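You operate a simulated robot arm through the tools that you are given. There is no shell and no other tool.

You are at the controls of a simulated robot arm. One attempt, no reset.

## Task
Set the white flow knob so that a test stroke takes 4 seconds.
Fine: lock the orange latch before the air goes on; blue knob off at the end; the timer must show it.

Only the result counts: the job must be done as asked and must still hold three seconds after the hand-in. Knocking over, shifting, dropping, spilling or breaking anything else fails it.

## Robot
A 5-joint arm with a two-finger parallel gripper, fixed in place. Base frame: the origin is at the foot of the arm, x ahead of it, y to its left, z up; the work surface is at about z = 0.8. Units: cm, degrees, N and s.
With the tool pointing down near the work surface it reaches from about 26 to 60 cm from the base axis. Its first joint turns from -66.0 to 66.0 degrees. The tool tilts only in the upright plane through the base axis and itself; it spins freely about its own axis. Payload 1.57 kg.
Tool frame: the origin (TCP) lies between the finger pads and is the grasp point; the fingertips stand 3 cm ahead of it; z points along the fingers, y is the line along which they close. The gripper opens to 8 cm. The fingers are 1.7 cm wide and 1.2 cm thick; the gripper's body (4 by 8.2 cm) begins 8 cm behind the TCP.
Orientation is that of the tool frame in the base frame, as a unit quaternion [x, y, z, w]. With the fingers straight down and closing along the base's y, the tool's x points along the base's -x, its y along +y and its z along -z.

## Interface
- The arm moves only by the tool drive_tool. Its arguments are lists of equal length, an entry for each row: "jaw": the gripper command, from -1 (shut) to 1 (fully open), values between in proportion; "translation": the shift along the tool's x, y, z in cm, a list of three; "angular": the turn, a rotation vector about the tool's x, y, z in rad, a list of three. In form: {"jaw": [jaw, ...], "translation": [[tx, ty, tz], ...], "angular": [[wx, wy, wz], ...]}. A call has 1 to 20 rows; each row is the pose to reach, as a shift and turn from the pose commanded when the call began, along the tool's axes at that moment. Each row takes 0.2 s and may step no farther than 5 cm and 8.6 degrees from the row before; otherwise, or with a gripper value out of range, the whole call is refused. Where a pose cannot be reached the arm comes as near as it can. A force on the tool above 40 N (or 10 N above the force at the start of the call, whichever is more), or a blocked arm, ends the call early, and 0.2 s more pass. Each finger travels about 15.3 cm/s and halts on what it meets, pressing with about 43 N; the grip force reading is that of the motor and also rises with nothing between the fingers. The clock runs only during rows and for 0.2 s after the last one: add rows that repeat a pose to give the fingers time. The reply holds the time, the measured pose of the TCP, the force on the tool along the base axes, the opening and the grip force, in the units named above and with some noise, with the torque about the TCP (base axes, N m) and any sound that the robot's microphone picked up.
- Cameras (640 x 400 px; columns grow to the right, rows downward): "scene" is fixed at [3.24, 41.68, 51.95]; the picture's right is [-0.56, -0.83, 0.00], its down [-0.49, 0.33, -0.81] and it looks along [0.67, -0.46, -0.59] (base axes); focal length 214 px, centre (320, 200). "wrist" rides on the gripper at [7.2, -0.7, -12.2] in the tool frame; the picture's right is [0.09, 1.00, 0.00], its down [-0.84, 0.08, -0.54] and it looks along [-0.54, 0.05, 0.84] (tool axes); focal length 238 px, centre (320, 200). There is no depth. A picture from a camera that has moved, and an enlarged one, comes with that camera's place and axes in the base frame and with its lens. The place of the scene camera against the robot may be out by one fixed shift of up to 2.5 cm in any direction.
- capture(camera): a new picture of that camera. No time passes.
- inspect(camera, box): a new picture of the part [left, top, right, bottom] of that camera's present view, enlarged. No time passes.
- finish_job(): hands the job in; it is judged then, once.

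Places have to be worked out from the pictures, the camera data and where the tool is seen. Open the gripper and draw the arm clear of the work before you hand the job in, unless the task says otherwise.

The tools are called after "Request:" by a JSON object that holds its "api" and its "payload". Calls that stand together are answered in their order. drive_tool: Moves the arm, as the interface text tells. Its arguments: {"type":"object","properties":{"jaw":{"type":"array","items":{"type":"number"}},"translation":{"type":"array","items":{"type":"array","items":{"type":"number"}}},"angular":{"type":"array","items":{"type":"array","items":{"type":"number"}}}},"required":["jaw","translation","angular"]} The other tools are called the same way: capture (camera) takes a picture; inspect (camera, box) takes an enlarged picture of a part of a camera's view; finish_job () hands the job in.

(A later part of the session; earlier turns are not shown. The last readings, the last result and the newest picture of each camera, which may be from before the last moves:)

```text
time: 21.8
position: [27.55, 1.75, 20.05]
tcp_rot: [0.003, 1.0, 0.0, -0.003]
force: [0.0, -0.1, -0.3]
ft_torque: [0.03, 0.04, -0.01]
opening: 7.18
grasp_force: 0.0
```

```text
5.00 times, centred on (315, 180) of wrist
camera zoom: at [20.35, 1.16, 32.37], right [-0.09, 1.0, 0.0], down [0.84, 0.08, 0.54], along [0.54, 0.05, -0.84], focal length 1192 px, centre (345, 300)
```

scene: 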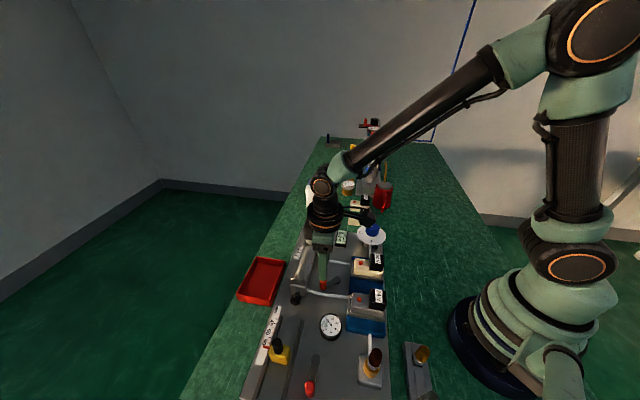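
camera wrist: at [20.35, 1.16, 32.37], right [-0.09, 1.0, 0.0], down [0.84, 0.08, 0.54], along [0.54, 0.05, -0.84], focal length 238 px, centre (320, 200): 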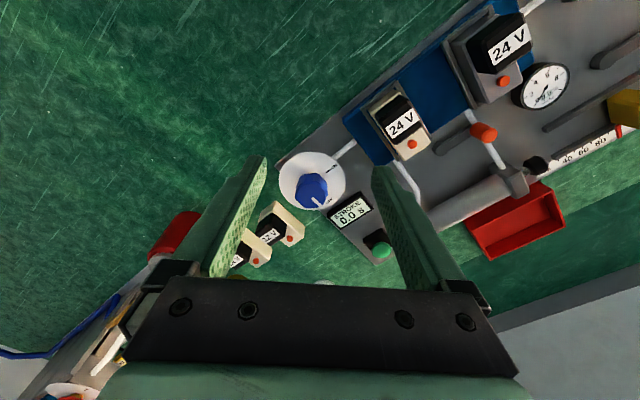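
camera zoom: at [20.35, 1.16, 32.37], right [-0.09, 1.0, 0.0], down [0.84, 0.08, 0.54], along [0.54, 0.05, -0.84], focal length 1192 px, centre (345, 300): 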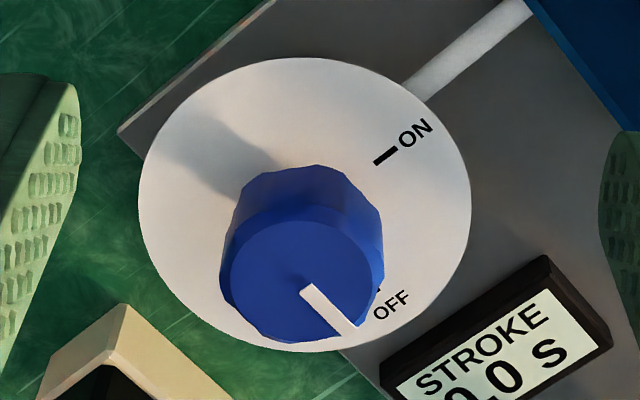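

The knob's pointer is at OFF (about 41°) and the ON mark is at about 130°, so it needs a 90° counter-clockwise turn. The knob centre is about (34.95, 1.48), top z≈8.6 and dial z≈5.4; I move over it.

Request:
{"api": "drive_tool", "payload": {"jaw": [0.6, 0.6, 0.6, 0.6], "translation": [[-2.5, -0.1, 1.5], [-5, -0.2, 3], [-7.4, -0.27, 5], [-7.4, -0.27, 7]], "angular": [[0, 0, 0], [0, 0, 0], [0, 0, 0], [0, 0, 0]]}}

Request:
{"api": "capture", "payload": {"camera": "wrist"}}

```text
time: 22.8
position: [35.22, 1.76, 13.16]
tcp_rot: [0.0, 1.0, 0.0, -0.002]
force: [-0.6, 0.3, -0.7]
ft_torque: [-0.01, -0.02, -0.05]
opening: 6.4
grasp_force: 0.1
```

```text
taken
camera wrist: at [28.08, 1.04, 25.46], right [-0.09, 1.0, 0.0], down [0.84, 0.08, 0.54], along [0.54, 0.05, -0.84], focal length 238 px, centre (320, 200)
```

wrist: 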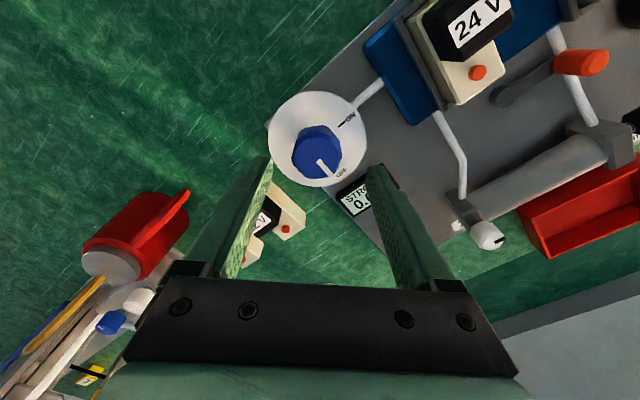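

I zoom to refine the knob centre relative to the fingers.

Request:
{"api": "inspect", "payload": {"camera": "wrist", "box": [240, 80, 400, 200]}}

```text
3.33 times, centred on (320, 140) of wrist
camera zoom: at [28.08, 1.04, 25.46], right [-0.09, 1.0, 0.0], down [0.84, 0.08, 0.54], along [0.54, 0.05, -0.84], focal length 794 px, centre (320, 400)
```

zoom: 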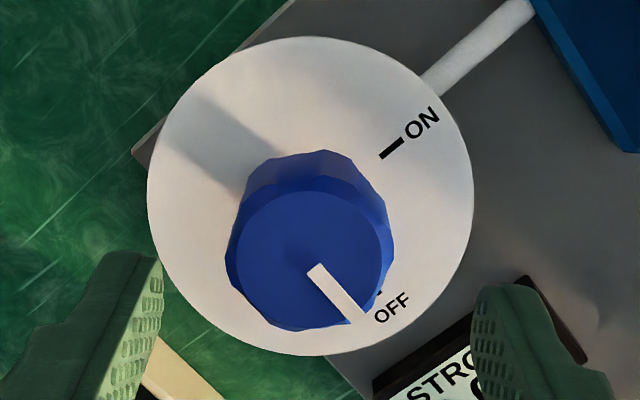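

The knob centre is about (35.05, 1.46). I descend to z≈9.3 and close softly to about its width to check centring.

Request:
{"api": "drive_tool", "payload": {"jaw": [0.6, 0.6, 0.6, 0.3, 0.1, -0.02, -0.08], "translation": [[0.15, -0.3, 1.3], [0.15, -0.3, 2.6], [0.15, -0.3, 3.86], [0.15, -0.3, 3.86], [0.15, -0.3, 3.86], [0.15, -0.3, 3.86], [0.15, -0.3, 3.86]], "angular": [[0, 0, 0], [0, 0, 0], [0, 0, 0], [0, 0, 0], [0, 0, 0], [0, 0, 0], [0, 0, 0]]}}

Request:
{"api": "capture", "payload": {"camera": "wrist"}}

```text
time: 24.4
position: [35.09, 1.28, 9.36]
tcp_rot: [0.0, 1.0, -0.001, -0.002]
force: [0.3, 4.8, -1.2]
ft_torque: [0.12, 0.04, 0.0]
opening: 4.09
grasp_force: 3.3
```

```text
taken
camera wrist: at [27.98, 0.67, 21.63], right [-0.09, 1.0, 0.0], down [0.84, 0.08, 0.54], along [0.54, 0.05, -0.84], focal length 238 px, centre (320, 200)
```

wrist: 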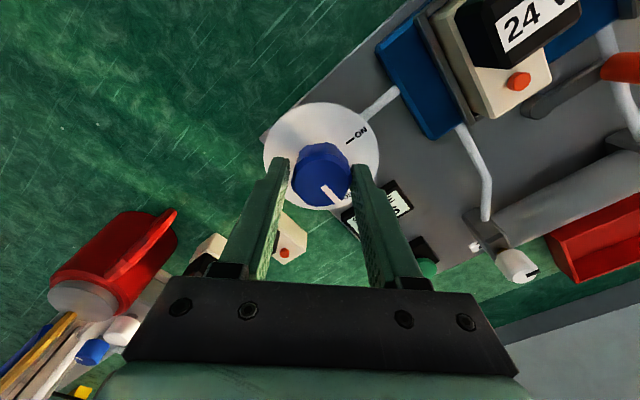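

The +y finger touched first; the knob is about 0.2 cm further +y. I zoom to check centring along x too.

Request:
{"api": "inspect", "payload": {"camera": "wrist", "box": [250, 90, 390, 220]}}

```text
3.08 times, centred on (320, 155) of wrist
camera zoom: at [27.98, 0.67, 21.63], right [-0.09, 1.0, 0.0], down [0.84, 0.08, 0.54], along [0.54, 0.05, -0.84], focal length 733 px, centre (320, 338)
```

zoom: 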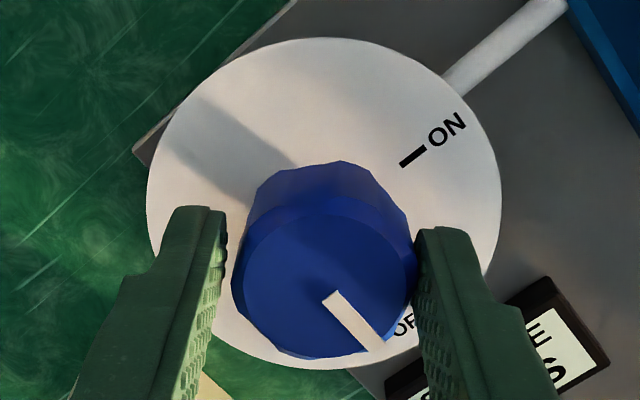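

Centring in x is fine. I shift slightly, grip the knob firmly, and check the forces before turning.

Request:
{"api": "drive_tool", "payload": {"jaw": [0.05, -0.1, -0.4, -1, -1], "translation": [[0.1, 0.17, 0], [0.1, 0.17, 0], [0.1, 0.17, 0], [0.1, 0.17, 0], [0.1, 0.17, 0]], "angular": [[0, 0, 0], [0, 0, 0], [0, 0, 0], [0, 0, 0], [0, 0, 0]]}}

```text
time: 25.6
position: [35.19, 1.36, 9.36]
tcp_rot: [0.001, 1.0, 0.0, -0.002]
force: [2.5, -16.5, 0.5]
ft_torque: [-0.34, 0.25, 0.01]
opening: 3.85
grasp_force: 43.9
```

Grip holds at 3.85 cm with a slight side load. I relieve that by 0.1 cm and turn the knob counter-clockwise by about 88°.

Request:
{"api": "drive_tool", "payload": {"jaw": [-1, -1, -1, -1, -1, -1, -1, -1, -1, -1, -1, -1], "translation": [[0.05, -0.1, 0], [0.05, -0.1, 0], [0.05, -0.1, 0], [0.05, -0.1, 0], [0.05, -0.1, 0], [0.05, -0.1, 0], [0.05, -0.1, 0], [0.05, -0.1, 0], [0.05, -0.1, 0], [0.05, -0.1, 0], [0.05, -0.1, 0], [0.05, -0.1, 0]], "angular": [[0, 0, 0], [0, 0, -0.14], [0, 0, -0.28], [0, 0, -0.42], [0, 0, -0.56], [0, 0, -0.7], [0, 0, -0.84], [0, 0, -0.98], [0, 0, -1.12], [0, 0, -1.26], [0, 0, -1.4], [0, 0, -1.54]]}}

Request:
{"api": "capture", "payload": {"camera": "wrist"}}

Request:
{"api": "inspect", "payload": {"camera": "scene", "box": [270, 220, 400, 310]}}

```text
time: 27.1
position: [35.1, 1.12, 9.41]
tcp_rot: [-0.351, 0.936, 0.0, 0.0]
force: [2.3, -1.6, -1.2]
ft_torque: [-0.22, 0.34, 0.01]
opening: 3.87
grasp_force: 43.8
stopped in row 7: the force on the tool passed its limit at 43 N (the readings are from after the stop); the commanded pose is now the measured one
```

```text
taken
camera wrist: at [30.07, -3.99, 21.58], right [-0.72, 0.69, 0.0], down [0.58, 0.61, 0.54], along [0.37, 0.39, -0.84], focal length 238 px, centre (320, 200)
```

wrist: 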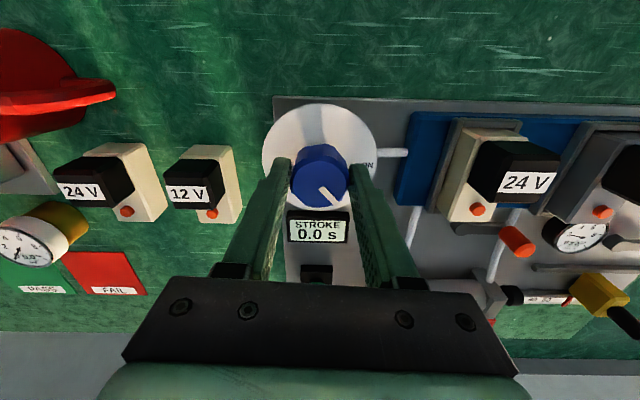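

```text
4.44 times, centred on (335, 265) of scene
camera zoom: at [3.24, 41.68, 51.95], right [-0.56, -0.83, 0.0], down [-0.49, 0.33, -0.81], along [0.67, -0.46, -0.59], focal length 953 px, centre (253, -89)
```

zoom: 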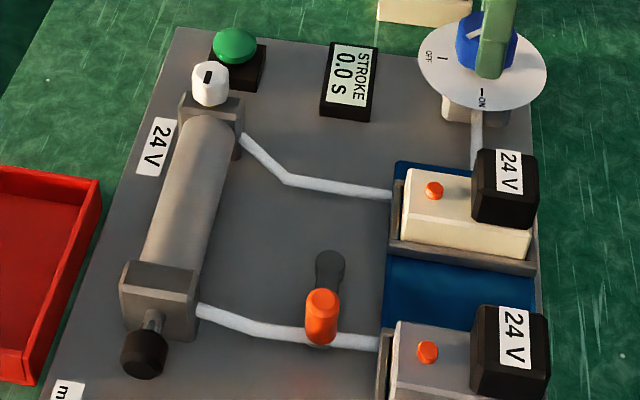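

The knob has turned about 41° with the grip when a side force stopped the move; the remaining load is small now. I continue in smaller batches.

Request:
{"api": "drive_tool", "payload": {"jaw": [-1, -1, -1], "translation": [[0, 0, 0], [0, 0, 0], [0, 0, 0]], "angular": [[0, 0, -0.1], [0, 0, -0.2], [0, 0, -0.3]]}}

```text
time: 27.9
position: [35.16, 1.06, 9.35]
tcp_rot: [-0.487, 0.873, 0.0, 0.002]
force: [13.5, -20.2, -8.1]
ft_torque: [-0.57, 0.48, -0.07]
opening: 3.85
grasp_force: 44.3
```

Solving the contact constraints gives a knob axis of about (35.3, 1.33). I shift the tool centre there and turn the remaining ~31° to ON.

Request:
{"api": "drive_tool", "payload": {"jaw": [-1, -1, -1, -1, -1, -1], "translation": [[-0.14, -0.05, 0], [-0.28, -0.1, 0], [-0.28, -0.1, 0], [-0.28, -0.1, 0], [-0.28, -0.1, 0], [-0.28, -0.1, 0]], "angular": [[0, 0, 0], [0, 0, 0], [0, 0, -0.12], [0, 0, -0.25], [0, 0, -0.38], [0, 0, -0.48]]}}

Request:
{"api": "capture", "payload": {"camera": "wrist"}}

```text
time: 29.2
position: [35.31, 1.27, 9.34]
tcp_rot: [-0.681, 0.732, -0.001, 0.0]
force: [1.2, -30.9, 8.8]
ft_torque: [-0.61, 0.09, 0.02]
opening: 3.87
grasp_force: 44.3
```

```text
taken
camera wrist: at [35.43, -5.81, 21.53], right [-1.0, -0.02, 0.0], down [-0.02, 0.84, 0.54], along [-0.01, 0.54, -0.84], focal length 238 px, centre (320, 200)
```

wrist: 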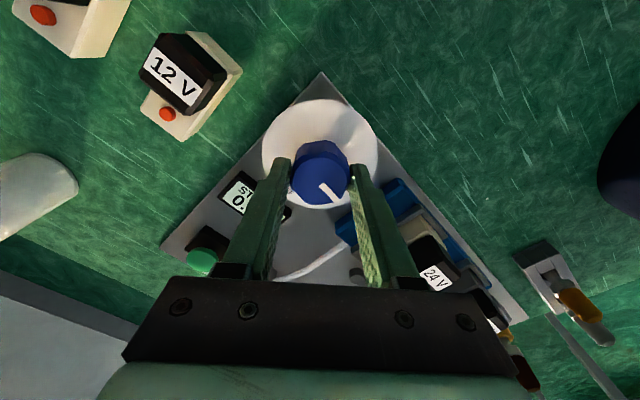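

The pointer should be around 127°. I add a last ~4°, relieving the side load, then open and rise to check the pointer and the gauge.

Request:
{"api": "drive_tool", "payload": {"jaw": [-1, -1, -0.5, 0, 0.4, 0.4, 0.4, 0.4, 0.4], "translation": [[0.1, 0, 0], [0.15, 0, 0], [0.15, 0, 0], [0.15, 0, 0], [0.15, 0, 0], [0.15, 0, -2], [0.15, 0, -5], [0.15, 0, -8], [0.15, 0, -10]], "angular": [[0, 0, -0.04], [0, 0, -0.07], [0, 0, -0.07], [0, 0, -0.07], [0, 0, -0.07], [0, 0, -0.07], [0, 0, -0.07], [0, 0, -0.07], [0, 0, -0.07]]}}

Request:
{"api": "capture", "payload": {"camera": "wrist"}}

Request:
{"api": "inspect", "payload": {"camera": "scene", "box": [270, 220, 400, 350]}}

```text
time: 31.2
position: [35.08, 1.36, 19.24]
tcp_rot: [-0.707, 0.708, -0.001, 0.0]
force: [0.1, 0.5, -0.2]
ft_torque: [-0.01, -0.04, -0.02]
opening: 5.56
grasp_force: 0.1
```

```text
taken
camera wrist: at [35.61, -5.84, 31.48], right [-1.0, -0.09, 0.0], down [-0.08, 0.84, 0.54], along [-0.05, 0.54, -0.84], focal length 238 px, centre (320, 200)
```

wrist: 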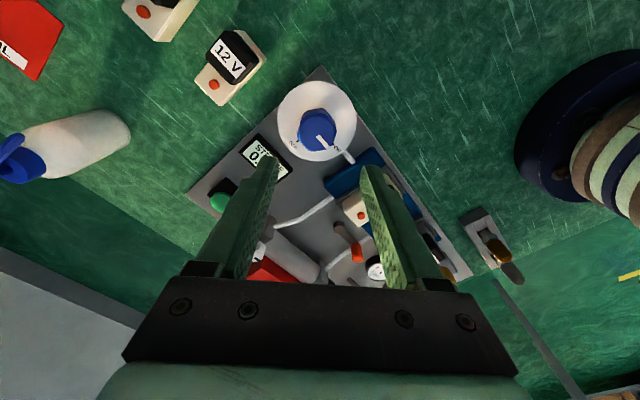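

```text
3.08 times, centred on (335, 285) of scene
camera zoom: at [3.24, 41.68, 51.95], right [-0.56, -0.83, 0.0], down [-0.49, 0.33, -0.81], along [0.67, -0.46, -0.59], focal length 660 px, centre (274, -62)
```

zoom: 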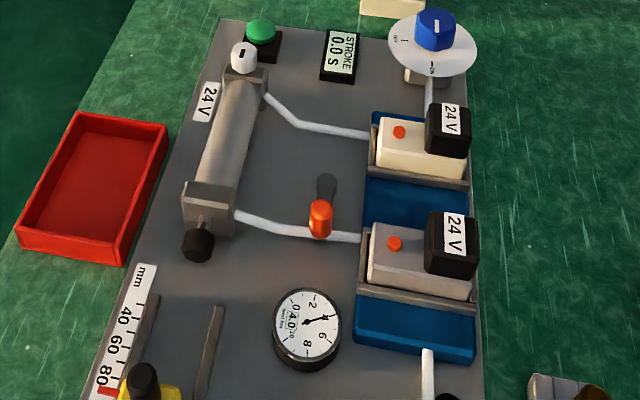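

The gauge needle has risen — it seems to read about 4 bar. I zoom to confirm the knob's pointer and the gauge.

Request:
{"api": "inspect", "payload": {"camera": "scene", "box": [345, 215, 395, 250]}}

Request:
{"api": "inspect", "payload": {"camera": "scene", "box": [310, 305, 355, 345]}}

Request:
{"api": "inspect", "payload": {"camera": "wrist", "box": [270, 70, 370, 170]}}

Request:
{"api": "inspect", "payload": {"camera": "scene", "box": [295, 220, 345, 260]}}

```text
11.43 times, centred on (370, 232) of scene
camera zoom: at [3.24, 41.68, 51.95], right [-0.56, -0.83, 0.0], down [-0.49, 0.33, -0.81], along [0.67, -0.46, -0.59], focal length 2451 px, centre (-251, -171)
```

zoom: 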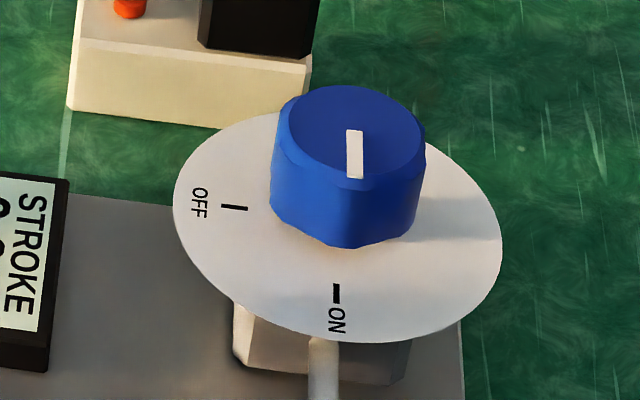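

```text
10.00 times, centred on (332, 325) of scene
camera zoom: at [3.24, 41.68, 51.95], right [-0.56, -0.83, 0.0], down [-0.49, 0.33, -0.81], along [0.67, -0.46, -0.59], focal length 2145 px, centre (195, -1050)
```

zoom: 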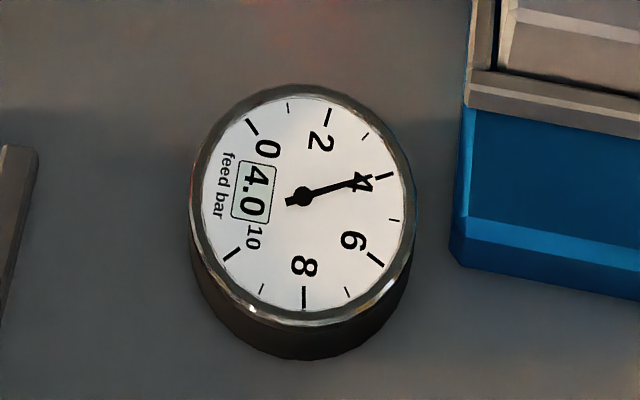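

```text
4.00 times, centred on (320, 120) of wrist
camera zoom: at [35.61, -5.84, 31.48], right [-1.0, -0.09, 0.0], down [-0.08, 0.84, 0.54], along [-0.05, 0.54, -0.84], focal length 953 px, centre (320, 520)
```

zoom: 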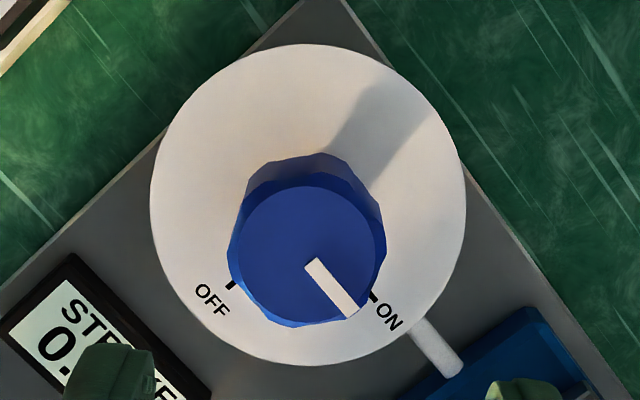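

```text
10.00 times, centred on (320, 240) of scene
camera zoom: at [3.24, 41.68, 51.95], right [-0.56, -0.83, 0.0], down [-0.49, 0.33, -0.81], along [0.67, -0.46, -0.59], focal length 2145 px, centre (320, -200)
```

zoom: 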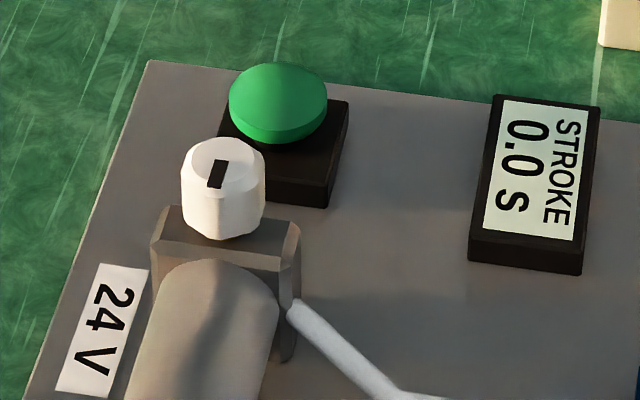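

The blue knob is at ON and the feed reads 4.0 bar; the white knob stands upright on the cylinder's rear block. I close the fingers and go above the green button, near (47.3, 13.7), to run a baseline stroke.

Request:
{"api": "drive_tool", "payload": {"jaw": [0.4, 0, -0.5, -1, -1, -1, -1], "translation": [[-2, -2, 0.8], [-4.1, -4.1, 1.6], [-6.2, -6.1, 2.4], [-8.2, -8.1, 3.2], [-10.2, -10.1, 4], [-12.3, -12.2, 5], [-12.3, -12.2, 5]], "angular": [[0, 0, 0.125], [0, 0, 0.25], [0, 0, 0.375], [0, 0, 0.5], [0, 0, 0.625], [0, 0, 0.75], [0, 0, 0.75]]}}

Request:
{"api": "capture", "payload": {"camera": "wrist"}}

Request:
{"api": "capture", "payload": {"camera": "scene"}}

```text
time: 32.9
position: [47.7, 13.34, 14.38]
tcp_rot: [-0.397, 0.918, 0.0, 0.0]
force: [0.4, 0.4, 0.1]
ft_torque: [-0.01, 0.01, -0.02]
opening: 0.0
grasp_force: 21.2
```

```text
taken
camera wrist: at [43.06, 7.84, 26.64], right [-0.79, 0.61, 0.0], down [0.52, 0.66, 0.54], along [0.33, 0.43, -0.84], focal length 238 px, centre (320, 200)
```

wrist: 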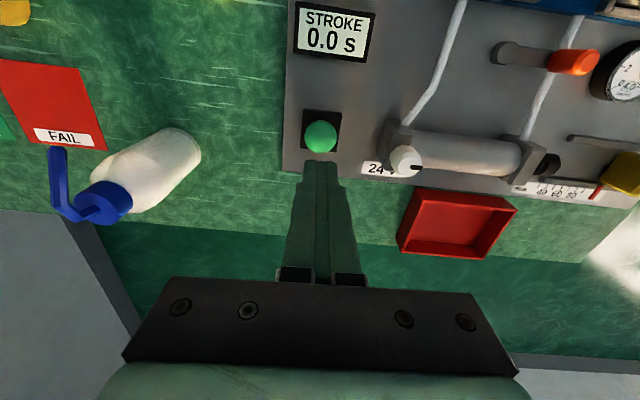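

```text
taken
```

scene: 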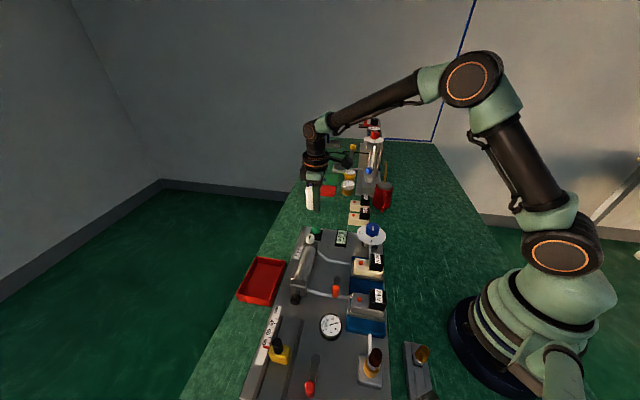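

The button top is near (47.5, 13.75, 3.5). I note the white knob's pointer first, then descend to just above the button.

Request:
{"api": "inspect", "payload": {"camera": "wrist", "box": [365, 125, 445, 195]}}

Request:
{"api": "drive_tool", "payload": {"jaw": [-1, -1, -1, -1], "translation": [[-0.16, 0.43, 2.5], [-0.16, 0.43, 5], [-0.16, 0.43, 6.5], [-0.16, 0.43, 7.2]], "angular": [[0, 0, 0], [0, 0, 0], [0, 0, 0], [0, 0, 0]]}}

Request:
{"api": "capture", "payload": {"camera": "wrist"}}

Request:
{"api": "inspect", "payload": {"camera": "scene", "box": [280, 190, 380, 260]}}

```text
5.71 times, centred on (405, 160) of wrist
camera zoom: at [43.06, 7.84, 26.64], right [-0.79, 0.61, 0.0], down [0.52, 0.66, 0.54], along [0.33, 0.43, -0.84], focal length 1362 px, centre (-166, 429)
```

zoom: 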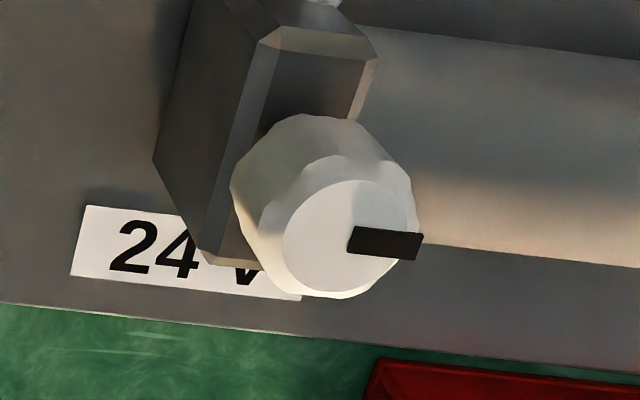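

```text
time: 33.9
position: [47.32, 13.98, 7.12]
tcp_rot: [-0.398, 0.917, 0.0, 0.001]
force: [-0.5, 0.0, -0.3]
ft_torque: [-0.02, 0.0, 0.02]
opening: 0.01
grasp_force: 21.4
```

```text
taken
camera wrist: at [42.72, 8.27, 19.34], right [-0.79, 0.61, 0.0], down [0.51, 0.66, 0.54], along [0.33, 0.43, -0.84], focal length 238 px, centre (320, 200)
```

wrist: 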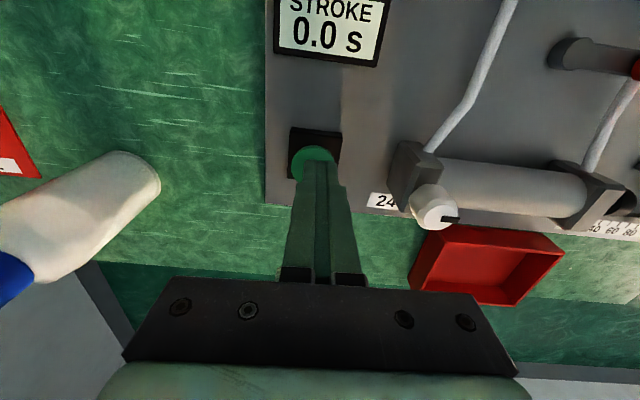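

```text
5.71 times, centred on (330, 225) of scene
camera zoom: at [3.24, 41.68, 51.95], right [-0.56, -0.83, 0.0], down [-0.49, 0.33, -0.81], along [0.67, -0.46, -0.59], focal length 1226 px, centre (263, 57)
```

zoom: 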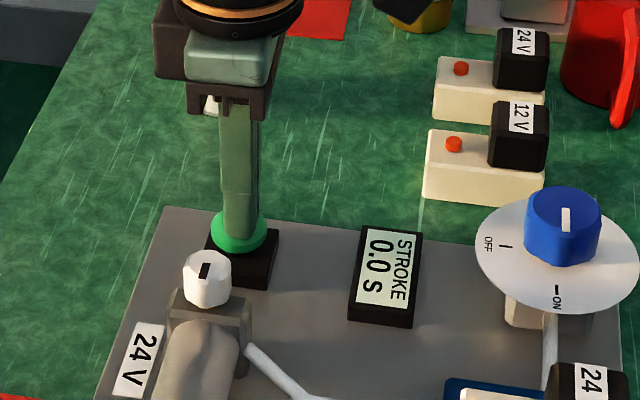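

The fingers stand slightly beyond the button's centre; I shift back about 0.35 cm and press down in small steps.

Request:
{"api": "drive_tool", "payload": {"jaw": [-1, -1, -1, -1, -1, -1], "translation": [[0.25, -0.24, 0], [0.25, -0.24, 0.3], [0.25, -0.24, 0.5], [0.25, -0.24, 0.7], [0.25, -0.24, 0.85], [0.25, -0.24, 1]], "angular": [[0, 0, 0], [0, 0, 0], [0, 0, 0], [0, 0, 0], [0, 0, 0], [0, 0, 0]]}}

Request:
{"api": "inspect", "payload": {"camera": "scene", "box": [280, 220, 380, 290]}}

Request:
{"api": "capture", "payload": {"camera": "wrist"}}

```text
time: 35.2
position: [47.35, 13.52, 6.39]
tcp_rot: [-0.397, 0.918, 0.0, 0.003]
force: [-9.1, -2.3, 27.4]
ft_torque: [-0.08, 0.34, 0.09]
opening: 0.02
grasp_force: 21.5
heard: click
```

```text
5.71 times, centred on (330, 255) of scene
camera zoom: at [3.23, 41.67, 51.96], right [-0.56, -0.83, 0.0], down [-0.49, 0.33, -0.81], along [0.67, -0.46, -0.59], focal length 1226 px, centre (263, -114)
```

zoom: 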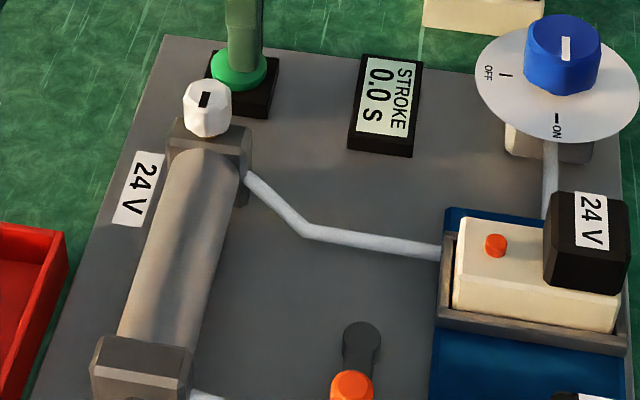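

```text
taken
camera wrist: at [42.87, 7.86, 18.58], right [-0.79, 0.61, 0.0], down [0.51, 0.66, 0.54], along [0.34, 0.43, -0.84], focal length 238 px, centre (320, 200)
```

wrist: 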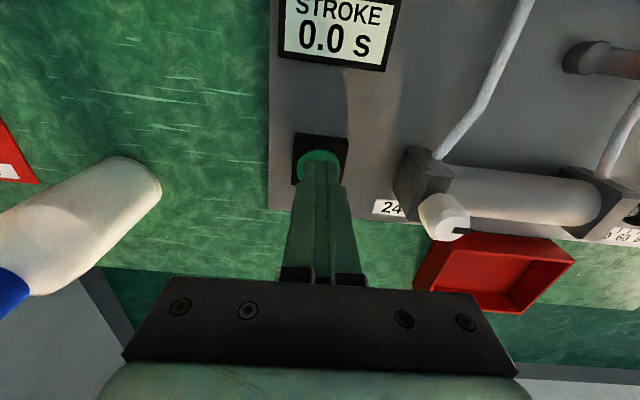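

A click was heard, so the button is pressed. I lift off and let the clock run while watching the rod and timer.

Request:
{"api": "drive_tool", "payload": {"jaw": [-1, -1, -1, -1, -1], "translation": [[0, 0, -1], [0, 0, -2], [0, 0, -2], [0, 0, -2], [0, 0, -2]], "angular": [[0, 0, 0], [0, 0, 0], [0, 0, 0], [0, 0, 0], [0, 0, 0]]}}

Request:
{"api": "inspect", "payload": {"camera": "scene", "box": [260, 220, 400, 350]}}

Request:
{"api": "capture", "payload": {"camera": "wrist"}}

```text
time: 36.5
position: [47.18, 13.48, 8.19]
tcp_rot: [-0.398, 0.917, 0.001, 0.001]
force: [0.5, 0.8, -0.2]
ft_torque: [-0.01, -0.01, -0.03]
opening: 0.0
grasp_force: 21.4
```

```text
3.08 times, centred on (330, 285) of scene
camera zoom: at [3.24, 41.68, 51.95], right [-0.56, -0.83, 0.0], down [-0.49, 0.33, -0.81], along [0.67, -0.46, -0.59], focal length 660 px, centre (289, -62)
```

zoom: 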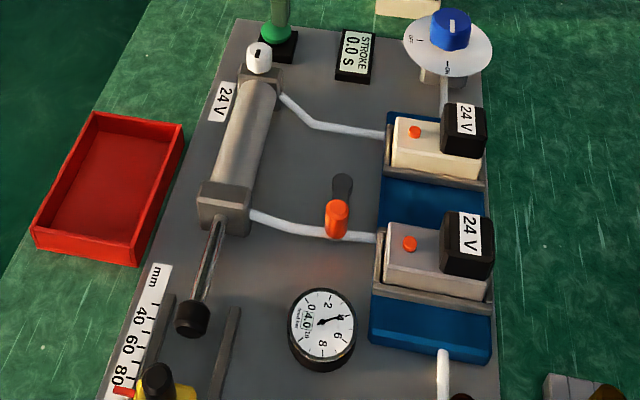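

```text
taken
camera wrist: at [42.75, 7.87, 20.42], right [-0.79, 0.61, 0.0], down [0.51, 0.66, 0.54], along [0.33, 0.43, -0.84], focal length 238 px, centre (320, 200)
```

wrist: 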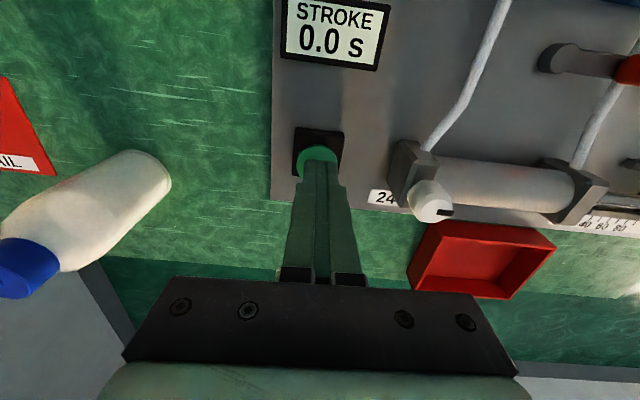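

The rod is extending. I wait on, holding the pose.

Request:
{"api": "drive_tool", "payload": {"jaw": [-1, -1, -1, -1, -1], "translation": [[0, 0, 0], [0, 0, 0], [0, 0, 0], [0, 0, 0], [0, 0, 0]], "angular": [[0, 0, 0], [0, 0, 0], [0, 0, 0], [0, 0, 0], [0, 0, 0]]}}

Request:
{"api": "inspect", "payload": {"camera": "scene", "box": [260, 220, 400, 350]}}

```text
time: 37.6
position: [47.3, 13.54, 8.23]
tcp_rot: [-0.398, 0.917, 0.0, 0.001]
force: [-0.4, -0.4, 0.0]
ft_torque: [0.0, 0.01, 0.03]
opening: 0.01
grasp_force: 21.0
```

```text
3.08 times, centred on (330, 285) of scene
camera zoom: at [3.24, 41.68, 51.95], right [-0.56, -0.83, 0.0], down [-0.49, 0.33, -0.81], along [0.67, -0.46, -0.59], focal length 660 px, centre (289, -62)
```

zoom: 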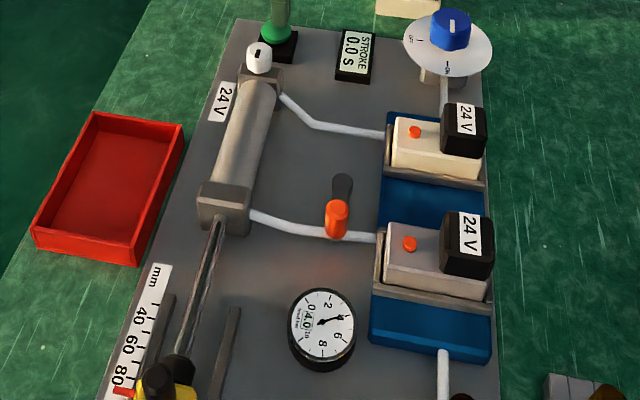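

The rod is nearly at the yellow stop. I wait a little more.

Request:
{"api": "drive_tool", "payload": {"jaw": [-1, -1, -1, -1, -1], "translation": [[0, 0, 0], [0, 0, 0], [0, 0, 0], [0, 0, 0], [0, 0, 0]], "angular": [[0, 0, 0], [0, 0, 0], [0, 0, 0], [0, 0, 0], [0, 0, 0]]}}

Request:
{"api": "inspect", "payload": {"camera": "scene", "box": [260, 220, 400, 350]}}

Request:
{"api": "capture", "payload": {"camera": "wrist"}}

```text
time: 38.9
position: [47.24, 13.6, 8.18]
tcp_rot: [-0.398, 0.917, 0.0, 0.002]
force: [-0.1, 0.5, 0.3]
ft_torque: [0.02, -0.03, 0.0]
opening: 0.01
grasp_force: 21.6
```

```text
3.08 times, centred on (330, 285) of scene
camera zoom: at [3.24, 41.68, 51.95], right [-0.56, -0.83, 0.0], down [-0.49, 0.33, -0.81], along [0.67, -0.46, -0.59], focal length 660 px, centre (289, -62)
```

zoom: 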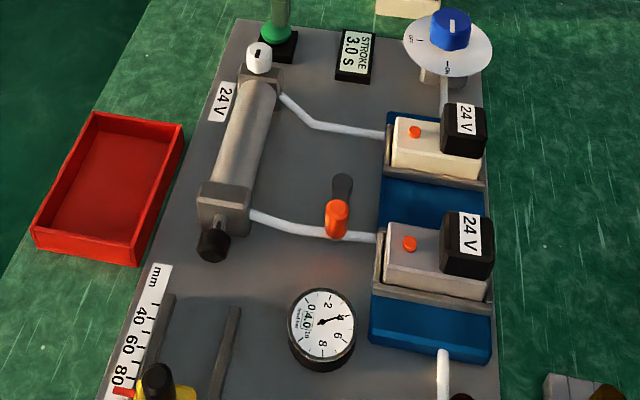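

```text
taken
camera wrist: at [42.75, 7.87, 20.41], right [-0.79, 0.61, 0.0], down [0.51, 0.66, 0.54], along [0.33, 0.43, -0.84], focal length 238 px, centre (320, 200)
```

wrist: 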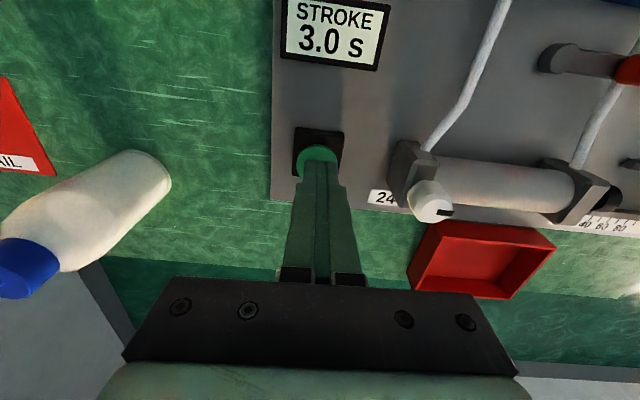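

The baseline stroke took 3.0 s, so the flow must be reduced. The white knob's axis is near (42.26, 19.1), top z≈8.3, pointer at about 137°; I rise and move above it with the jaws open.

Request:
{"api": "drive_tool", "payload": {"jaw": [-1, -0.6, -0.2, 0.2, 0.2], "translation": [[0, 0, -3], [0, 0, -6], [-0.3, 3.7, -6], [-0.6, 7.4, -6], [-0.6, 7.4, -6]], "angular": [[0, 0, 0], [0, 0, 0], [0, 0, 0], [0, 0, 0], [0, 0, 0]]}}

Request:
{"api": "capture", "payload": {"camera": "wrist"}}

Request:
{"api": "inspect", "payload": {"camera": "wrist", "box": [260, 100, 380, 190]}}

```text
time: 40.0
position: [42.33, 19.49, 14.15]
tcp_rot: [-0.398, 0.918, 0.001, 0.001]
force: [-0.4, -0.1, 0.8]
ft_torque: [-0.01, 0.02, -0.02]
opening: 4.8
grasp_force: 0.1
```

```text
taken
camera wrist: at [37.81, 13.75, 26.38], right [-0.79, 0.61, 0.0], down [0.51, 0.66, 0.54], along [0.33, 0.43, -0.84], focal length 238 px, centre (320, 200)
```

wrist: 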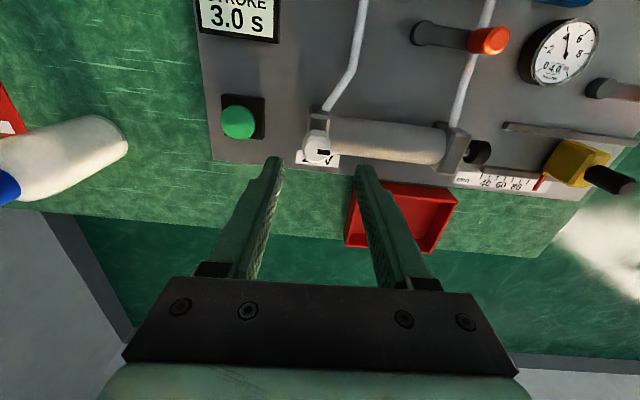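

```text
4.44 times, centred on (320, 145) of wrist
camera zoom: at [37.81, 13.75, 26.38], right [-0.79, 0.61, 0.0], down [0.51, 0.66, 0.54], along [0.33, 0.43, -0.84], focal length 1059 px, centre (320, 444)
```

zoom: 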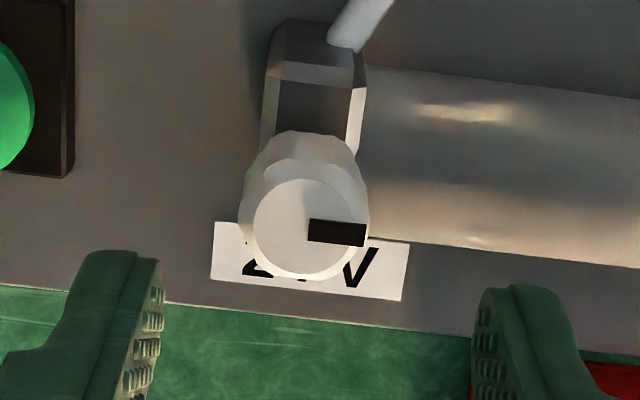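

The knob centre is (42.27, 19.2), about 2.2 cm wide, between z≈6.2 and 8.35. I lower around it to z≈9.5 and close softly to check centring.

Request:
{"api": "drive_tool", "payload": {"jaw": [0.2, 0.2, 0.2, 0, -0.2, -0.38, -0.44], "translation": [[0.24, -0.14, 1.5], [0.24, -0.14, 3], [0.24, -0.14, 4.65], [0.24, -0.14, 4.65], [0.24, -0.14, 4.65], [0.24, -0.14, 4.65], [0.24, -0.14, 4.65]], "angular": [[0, 0, 0], [0, 0, 0], [0, 0, 0], [0, 0, 0], [0, 0, 0], [0, 0, 0], [0, 0, 0]]}}

Request:
{"api": "inspect", "payload": {"camera": "wrist", "box": [250, 110, 390, 220]}}

```text
time: 41.6
position: [42.22, 18.84, 9.68]
tcp_rot: [-0.398, 0.918, 0.0, -0.001]
force: [-1.9, 2.6, -0.9]
ft_torque: [0.02, 0.02, 0.0]
opening: 2.4
grasp_force: 0.3
```

```text
3.64 times, centred on (320, 165) of wrist
camera zoom: at [37.76, 13.21, 21.81], right [-0.79, 0.61, 0.0], down [0.51, 0.66, 0.54], along [0.33, 0.43, -0.84], focal length 867 px, centre (320, 327)
```

zoom: 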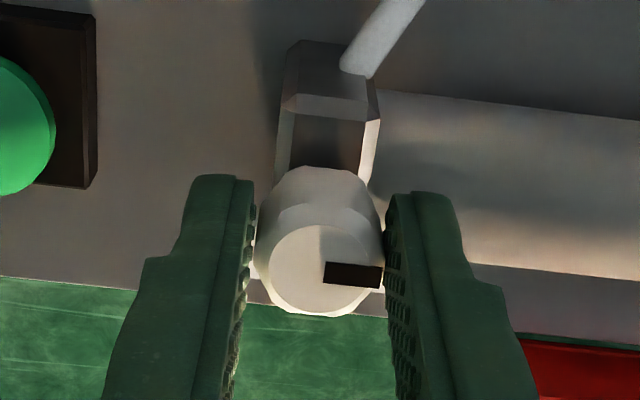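

The +u finger just touches; I shift by (−0.25, +0.12) in the tool plane and grip.

Request:
{"api": "drive_tool", "payload": {"jaw": [-0.38, -0.38, -0.5, -1, -1], "translation": [[-0.25, 0.12, 0], [-0.25, 0.12, 0], [-0.25, 0.12, 0], [-0.25, 0.12, 0], [-0.25, 0.12, 0]], "angular": [[0, 0, 0], [0, 0, 0], [0, 0, 0], [0, 0, 0], [0, 0, 0]]}}

Request:
{"api": "inspect", "payload": {"camera": "wrist", "box": [250, 110, 390, 220]}}

```text
time: 42.9
position: [42.4, 19.0, 9.58]
tcp_rot: [-0.397, 0.918, -0.001, 0.001]
force: [11.9, -12.8, -3.8]
ft_torque: [-0.16, -0.09, 0.0]
opening: 2.38
grasp_force: 35.5
```

```text
3.64 times, centred on (320, 165) of wrist
camera zoom: at [37.89, 13.4, 21.82], right [-0.79, 0.61, 0.0], down [0.52, 0.66, 0.54], along [0.34, 0.43, -0.84], focal length 867 px, centre (320, 327)
```

zoom: 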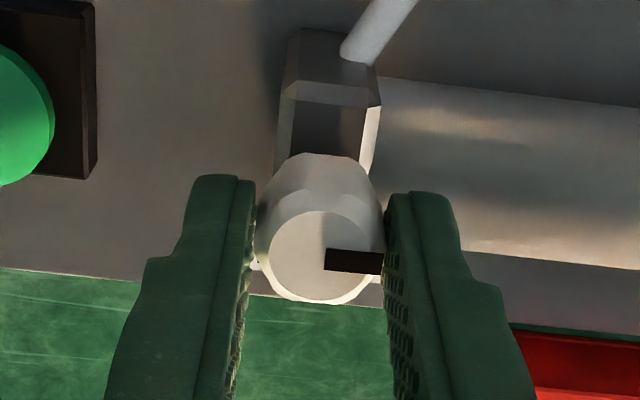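

Grip is firm (2.38 cm) with ~17 N side load; I relieve it and turn the knob clockwise about 25° as a first trial.

Request:
{"api": "drive_tool", "payload": {"jaw": [-1, -1, -1, -1, -1], "translation": [[0, -0.12, 0], [0, -0.12, 0], [0, -0.12, 0], [0, -0.12, 0], [0, -0.12, 0]], "angular": [[0, 0, 0], [0, 0, 0.11], [0, 0, 0.22], [0, 0, 0.33], [0, 0, 0.44]]}}

Request:
{"api": "inspect", "payload": {"camera": "wrist", "box": [250, 110, 390, 220]}}

Request:
{"api": "inspect", "payload": {"camera": "scene", "box": [295, 220, 345, 260]}}

```text
time: 44.0
position: [42.55, 19.05, 9.48]
tcp_rot: [-0.188, 0.982, -0.001, 0.001]
force: [-17.2, 6.0, 20.4]
ft_torque: [0.02, 0.22, 0.03]
opening: 2.33
grasp_force: 35.6
```

```text
3.64 times, centred on (320, 165) of wrist
camera zoom: at [35.99, 15.87, 21.72], right [-0.45, 0.89, 0.0], down [0.75, 0.38, 0.54], along [0.48, 0.25, -0.84], focal length 867 px, centre (320, 327)
```

zoom: 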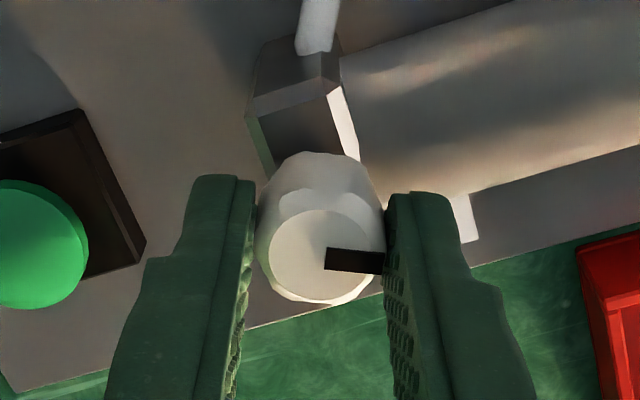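

```text
10.00 times, centred on (320, 240) of scene
camera zoom: at [3.23, 41.67, 51.96], right [-0.56, -0.83, 0.0], down [-0.49, 0.33, -0.81], along [0.67, -0.46, -0.59], focal length 2145 px, centre (320, -200)
```

zoom: 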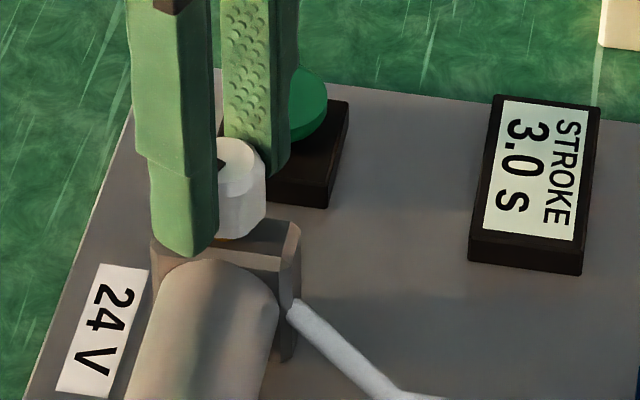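

The knob followed the gripper by 25° clockwise. I release, lift, go to the button (keeping this yaw) and stop just above it.

Request:
{"api": "drive_tool", "payload": {"jaw": [-0.35, 0.1, 0.2, 0.2, 0, -0.6, -1, -1, -1], "translation": [[0, 0, 0], [0, 0, 0], [0, 0, -2], [0, 0, -4.5], [-1.2, -3.45, -4.5], [-2.4, -6.9, -4.5], [-2.4, -6.9, -1.5], [-2.4, -6.9, 1], [-2.4, -6.9, 2.2]], "angular": [[0, 0, 0], [0, 0, 0], [0, 0, 0], [0, 0, 0], [0, 0, 0], [0, 0, 0], [0, 0, 0], [0, 0, 0], [0, 0, 0]]}}

Request:
{"api": "capture", "payload": {"camera": "wrist"}}

Request:
{"api": "inspect", "payload": {"camera": "scene", "box": [295, 220, 345, 260]}}

```text
time: 46.0
position: [47.33, 13.14, 7.26]
tcp_rot: [-0.188, 0.982, 0.0, 0.002]
force: [0.0, 0.4, -0.4]
ft_torque: [0.03, 0.0, 0.01]
opening: 0.0
grasp_force: 21.0
```

```text
taken
camera wrist: at [40.78, 10.02, 19.47], right [-0.45, 0.89, 0.0], down [0.75, 0.38, 0.54], along [0.48, 0.25, -0.84], focal length 238 px, centre (320, 200)
```

wrist: 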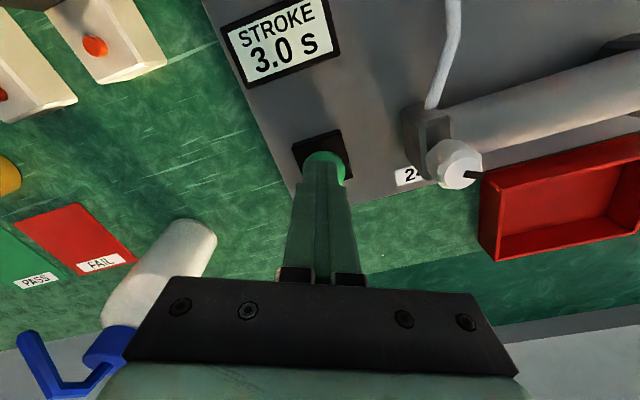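

```text
10.00 times, centred on (320, 240) of scene
camera zoom: at [3.24, 41.68, 51.95], right [-0.56, -0.83, 0.0], down [-0.49, 0.33, -0.81], along [0.67, -0.46, -0.59], focal length 2145 px, centre (320, -200)
```

zoom: 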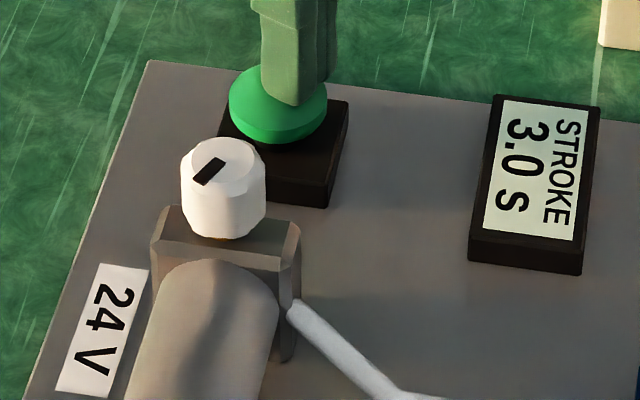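

The white pointer has turned clockwise as intended. I shift 0.35 cm to the button's centre and press, then lift and let the stroke run.

Request:
{"api": "drive_tool", "payload": {"jaw": [-1, -1, -1, -1, -1, -1, -1, -1], "translation": [[-0.14, 0.35, 0], [-0.14, 0.35, 0.4], [-0.14, 0.35, 0.6], [-0.14, 0.35, 0.8], [-0.14, 0.35, 0.95], [-0.14, 0.35, 1.1], [-0.14, 0.35, 0], [-0.14, 0.35, -1]], "angular": [[0, 0, 0], [0, 0, 0], [0, 0, 0], [0, 0, 0], [0, 0, 0], [0, 0, 0], [0, 0, 0], [0, 0, 0]]}}

Request:
{"api": "inspect", "payload": {"camera": "scene", "box": [260, 220, 400, 350]}}

```text
time: 47.9
position: [47.14, 13.81, 8.19]
tcp_rot: [-0.188, 0.982, 0.0, 0.0]
force: [-0.3, -0.8, -0.1]
ft_torque: [0.01, 0.0, 0.01]
opening: 0.0
grasp_force: 21.2
heard: click
```

```text
3.08 times, centred on (330, 285) of scene
camera zoom: at [3.24, 41.68, 51.95], right [-0.56, -0.83, 0.0], down [-0.49, 0.33, -0.81], along [0.67, -0.46, -0.59], focal length 660 px, centre (289, -62)
```

zoom: 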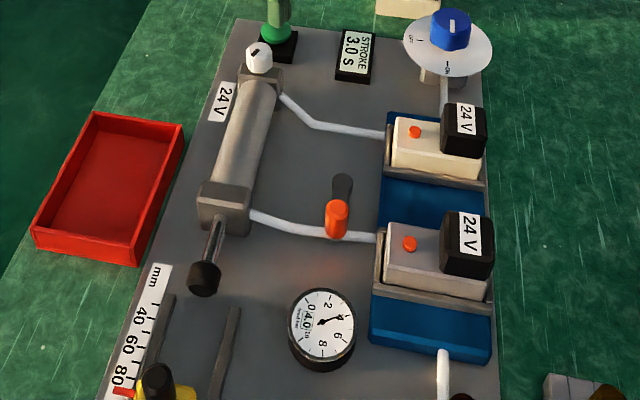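

The stroke is running. I hold the pose and wait for it to complete.

Request:
{"api": "drive_tool", "payload": {"jaw": [-1, -1, -1, -1, -1, -1, -1, -1, -1, -1, -1, -1, -1, -1, -1, -1], "translation": [[0, 0, 0], [0, 0, 0], [0, 0, 0], [0, 0, 0], [0, 0, 0], [0, 0, 0], [0, 0, 0], [0, 0, 0], [0, 0, 0], [0, 0, 0], [0, 0, 0], [0, 0, 0], [0, 0, 0], [0, 0, 0], [0, 0, 0], [0, 0, 0]], "angular": [[0, 0, 0], [0, 0, 0], [0, 0, 0], [0, 0, 0], [0, 0, 0], [0, 0, 0], [0, 0, 0], [0, 0, 0], [0, 0, 0], [0, 0, 0], [0, 0, 0], [0, 0, 0], [0, 0, 0], [0, 0, 0], [0, 0, 0], [0, 0, 0]]}}

Request:
{"api": "inspect", "payload": {"camera": "scene", "box": [260, 220, 400, 350]}}

Request:
{"api": "capture", "payload": {"camera": "wrist"}}

```text
time: 51.2
position: [47.07, 13.77, 8.35]
tcp_rot: [-0.188, 0.982, 0.0, 0.001]
force: [0.1, 0.7, 0.3]
ft_torque: [-0.01, 0.05, -0.02]
opening: 0.01
grasp_force: 21.6
```

```text
3.08 times, centred on (330, 285) of scene
camera zoom: at [3.24, 41.68, 51.95], right [-0.56, -0.83, 0.0], down [-0.49, 0.33, -0.81], along [0.67, -0.46, -0.59], focal length 660 px, centre (289, -62)
```

zoom: 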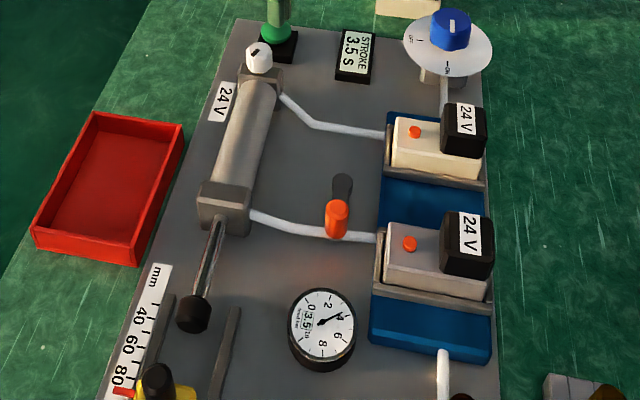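

```text
taken
camera wrist: at [40.65, 10.51, 20.5], right [-0.45, 0.89, 0.0], down [0.75, 0.38, 0.54], along [0.48, 0.25, -0.84], focal length 238 px, centre (320, 200)
```

wrist: 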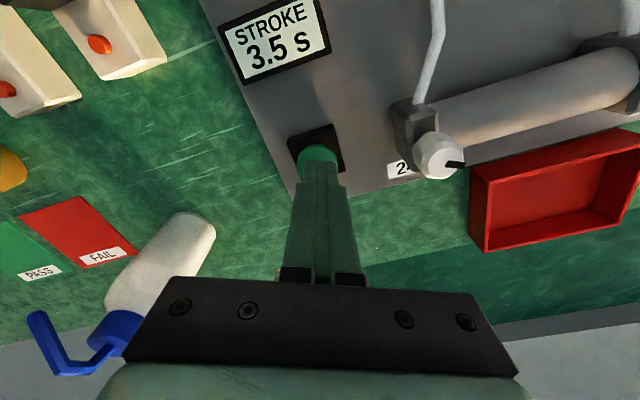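

The stroke now took 3.5 s. The gauge seems to have changed; I zoom to read it.

Request:
{"api": "inspect", "payload": {"camera": "scene", "box": [310, 305, 355, 345]}}

Request:
{"api": "inspect", "payload": {"camera": "scene", "box": [330, 220, 395, 260]}}

Request:
{"api": "inspect", "payload": {"camera": "scene", "box": [340, 320, 440, 400]}}

```text
10.00 times, centred on (332, 325) of scene
camera zoom: at [3.24, 41.68, 51.95], right [-0.56, -0.83, 0.0], down [-0.49, 0.33, -0.81], along [0.67, -0.46, -0.59], focal length 2145 px, centre (195, -1050)
```

zoom: 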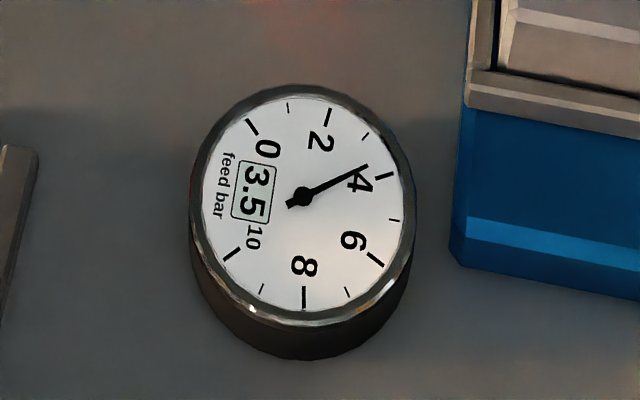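

```text
9.85 times, centred on (362, 240) of scene
camera zoom: at [3.24, 41.68, 51.95], right [-0.56, -0.83, 0.0], down [-0.49, 0.33, -0.81], along [0.67, -0.46, -0.59], focal length 2112 px, centre (-98, -194)
```

zoom: 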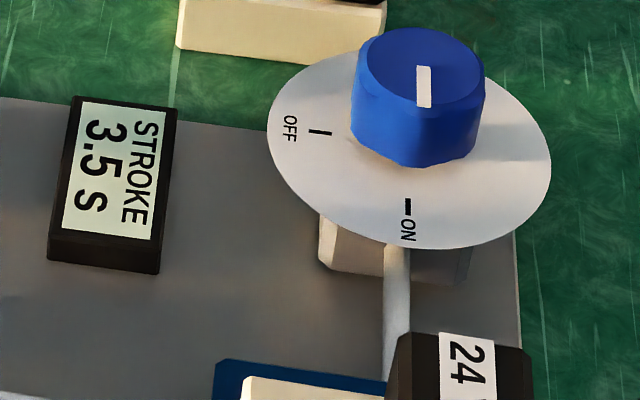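

```text
5.00 times, centred on (390, 360) of scene
camera zoom: at [3.24, 41.68, 51.95], right [-0.56, -0.83, 0.0], down [-0.49, 0.33, -0.81], along [0.67, -0.46, -0.59], focal length 1072 px, centre (-30, -600)
```

zoom: 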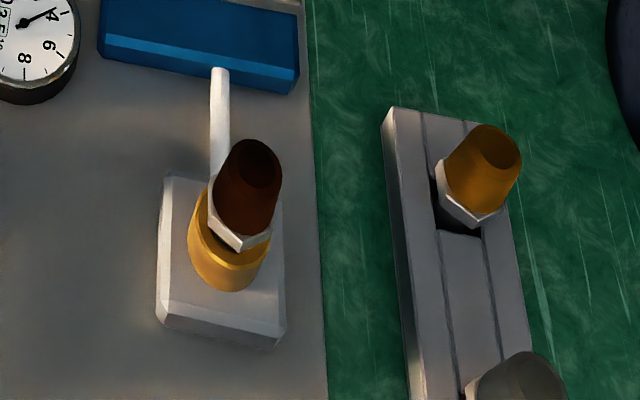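

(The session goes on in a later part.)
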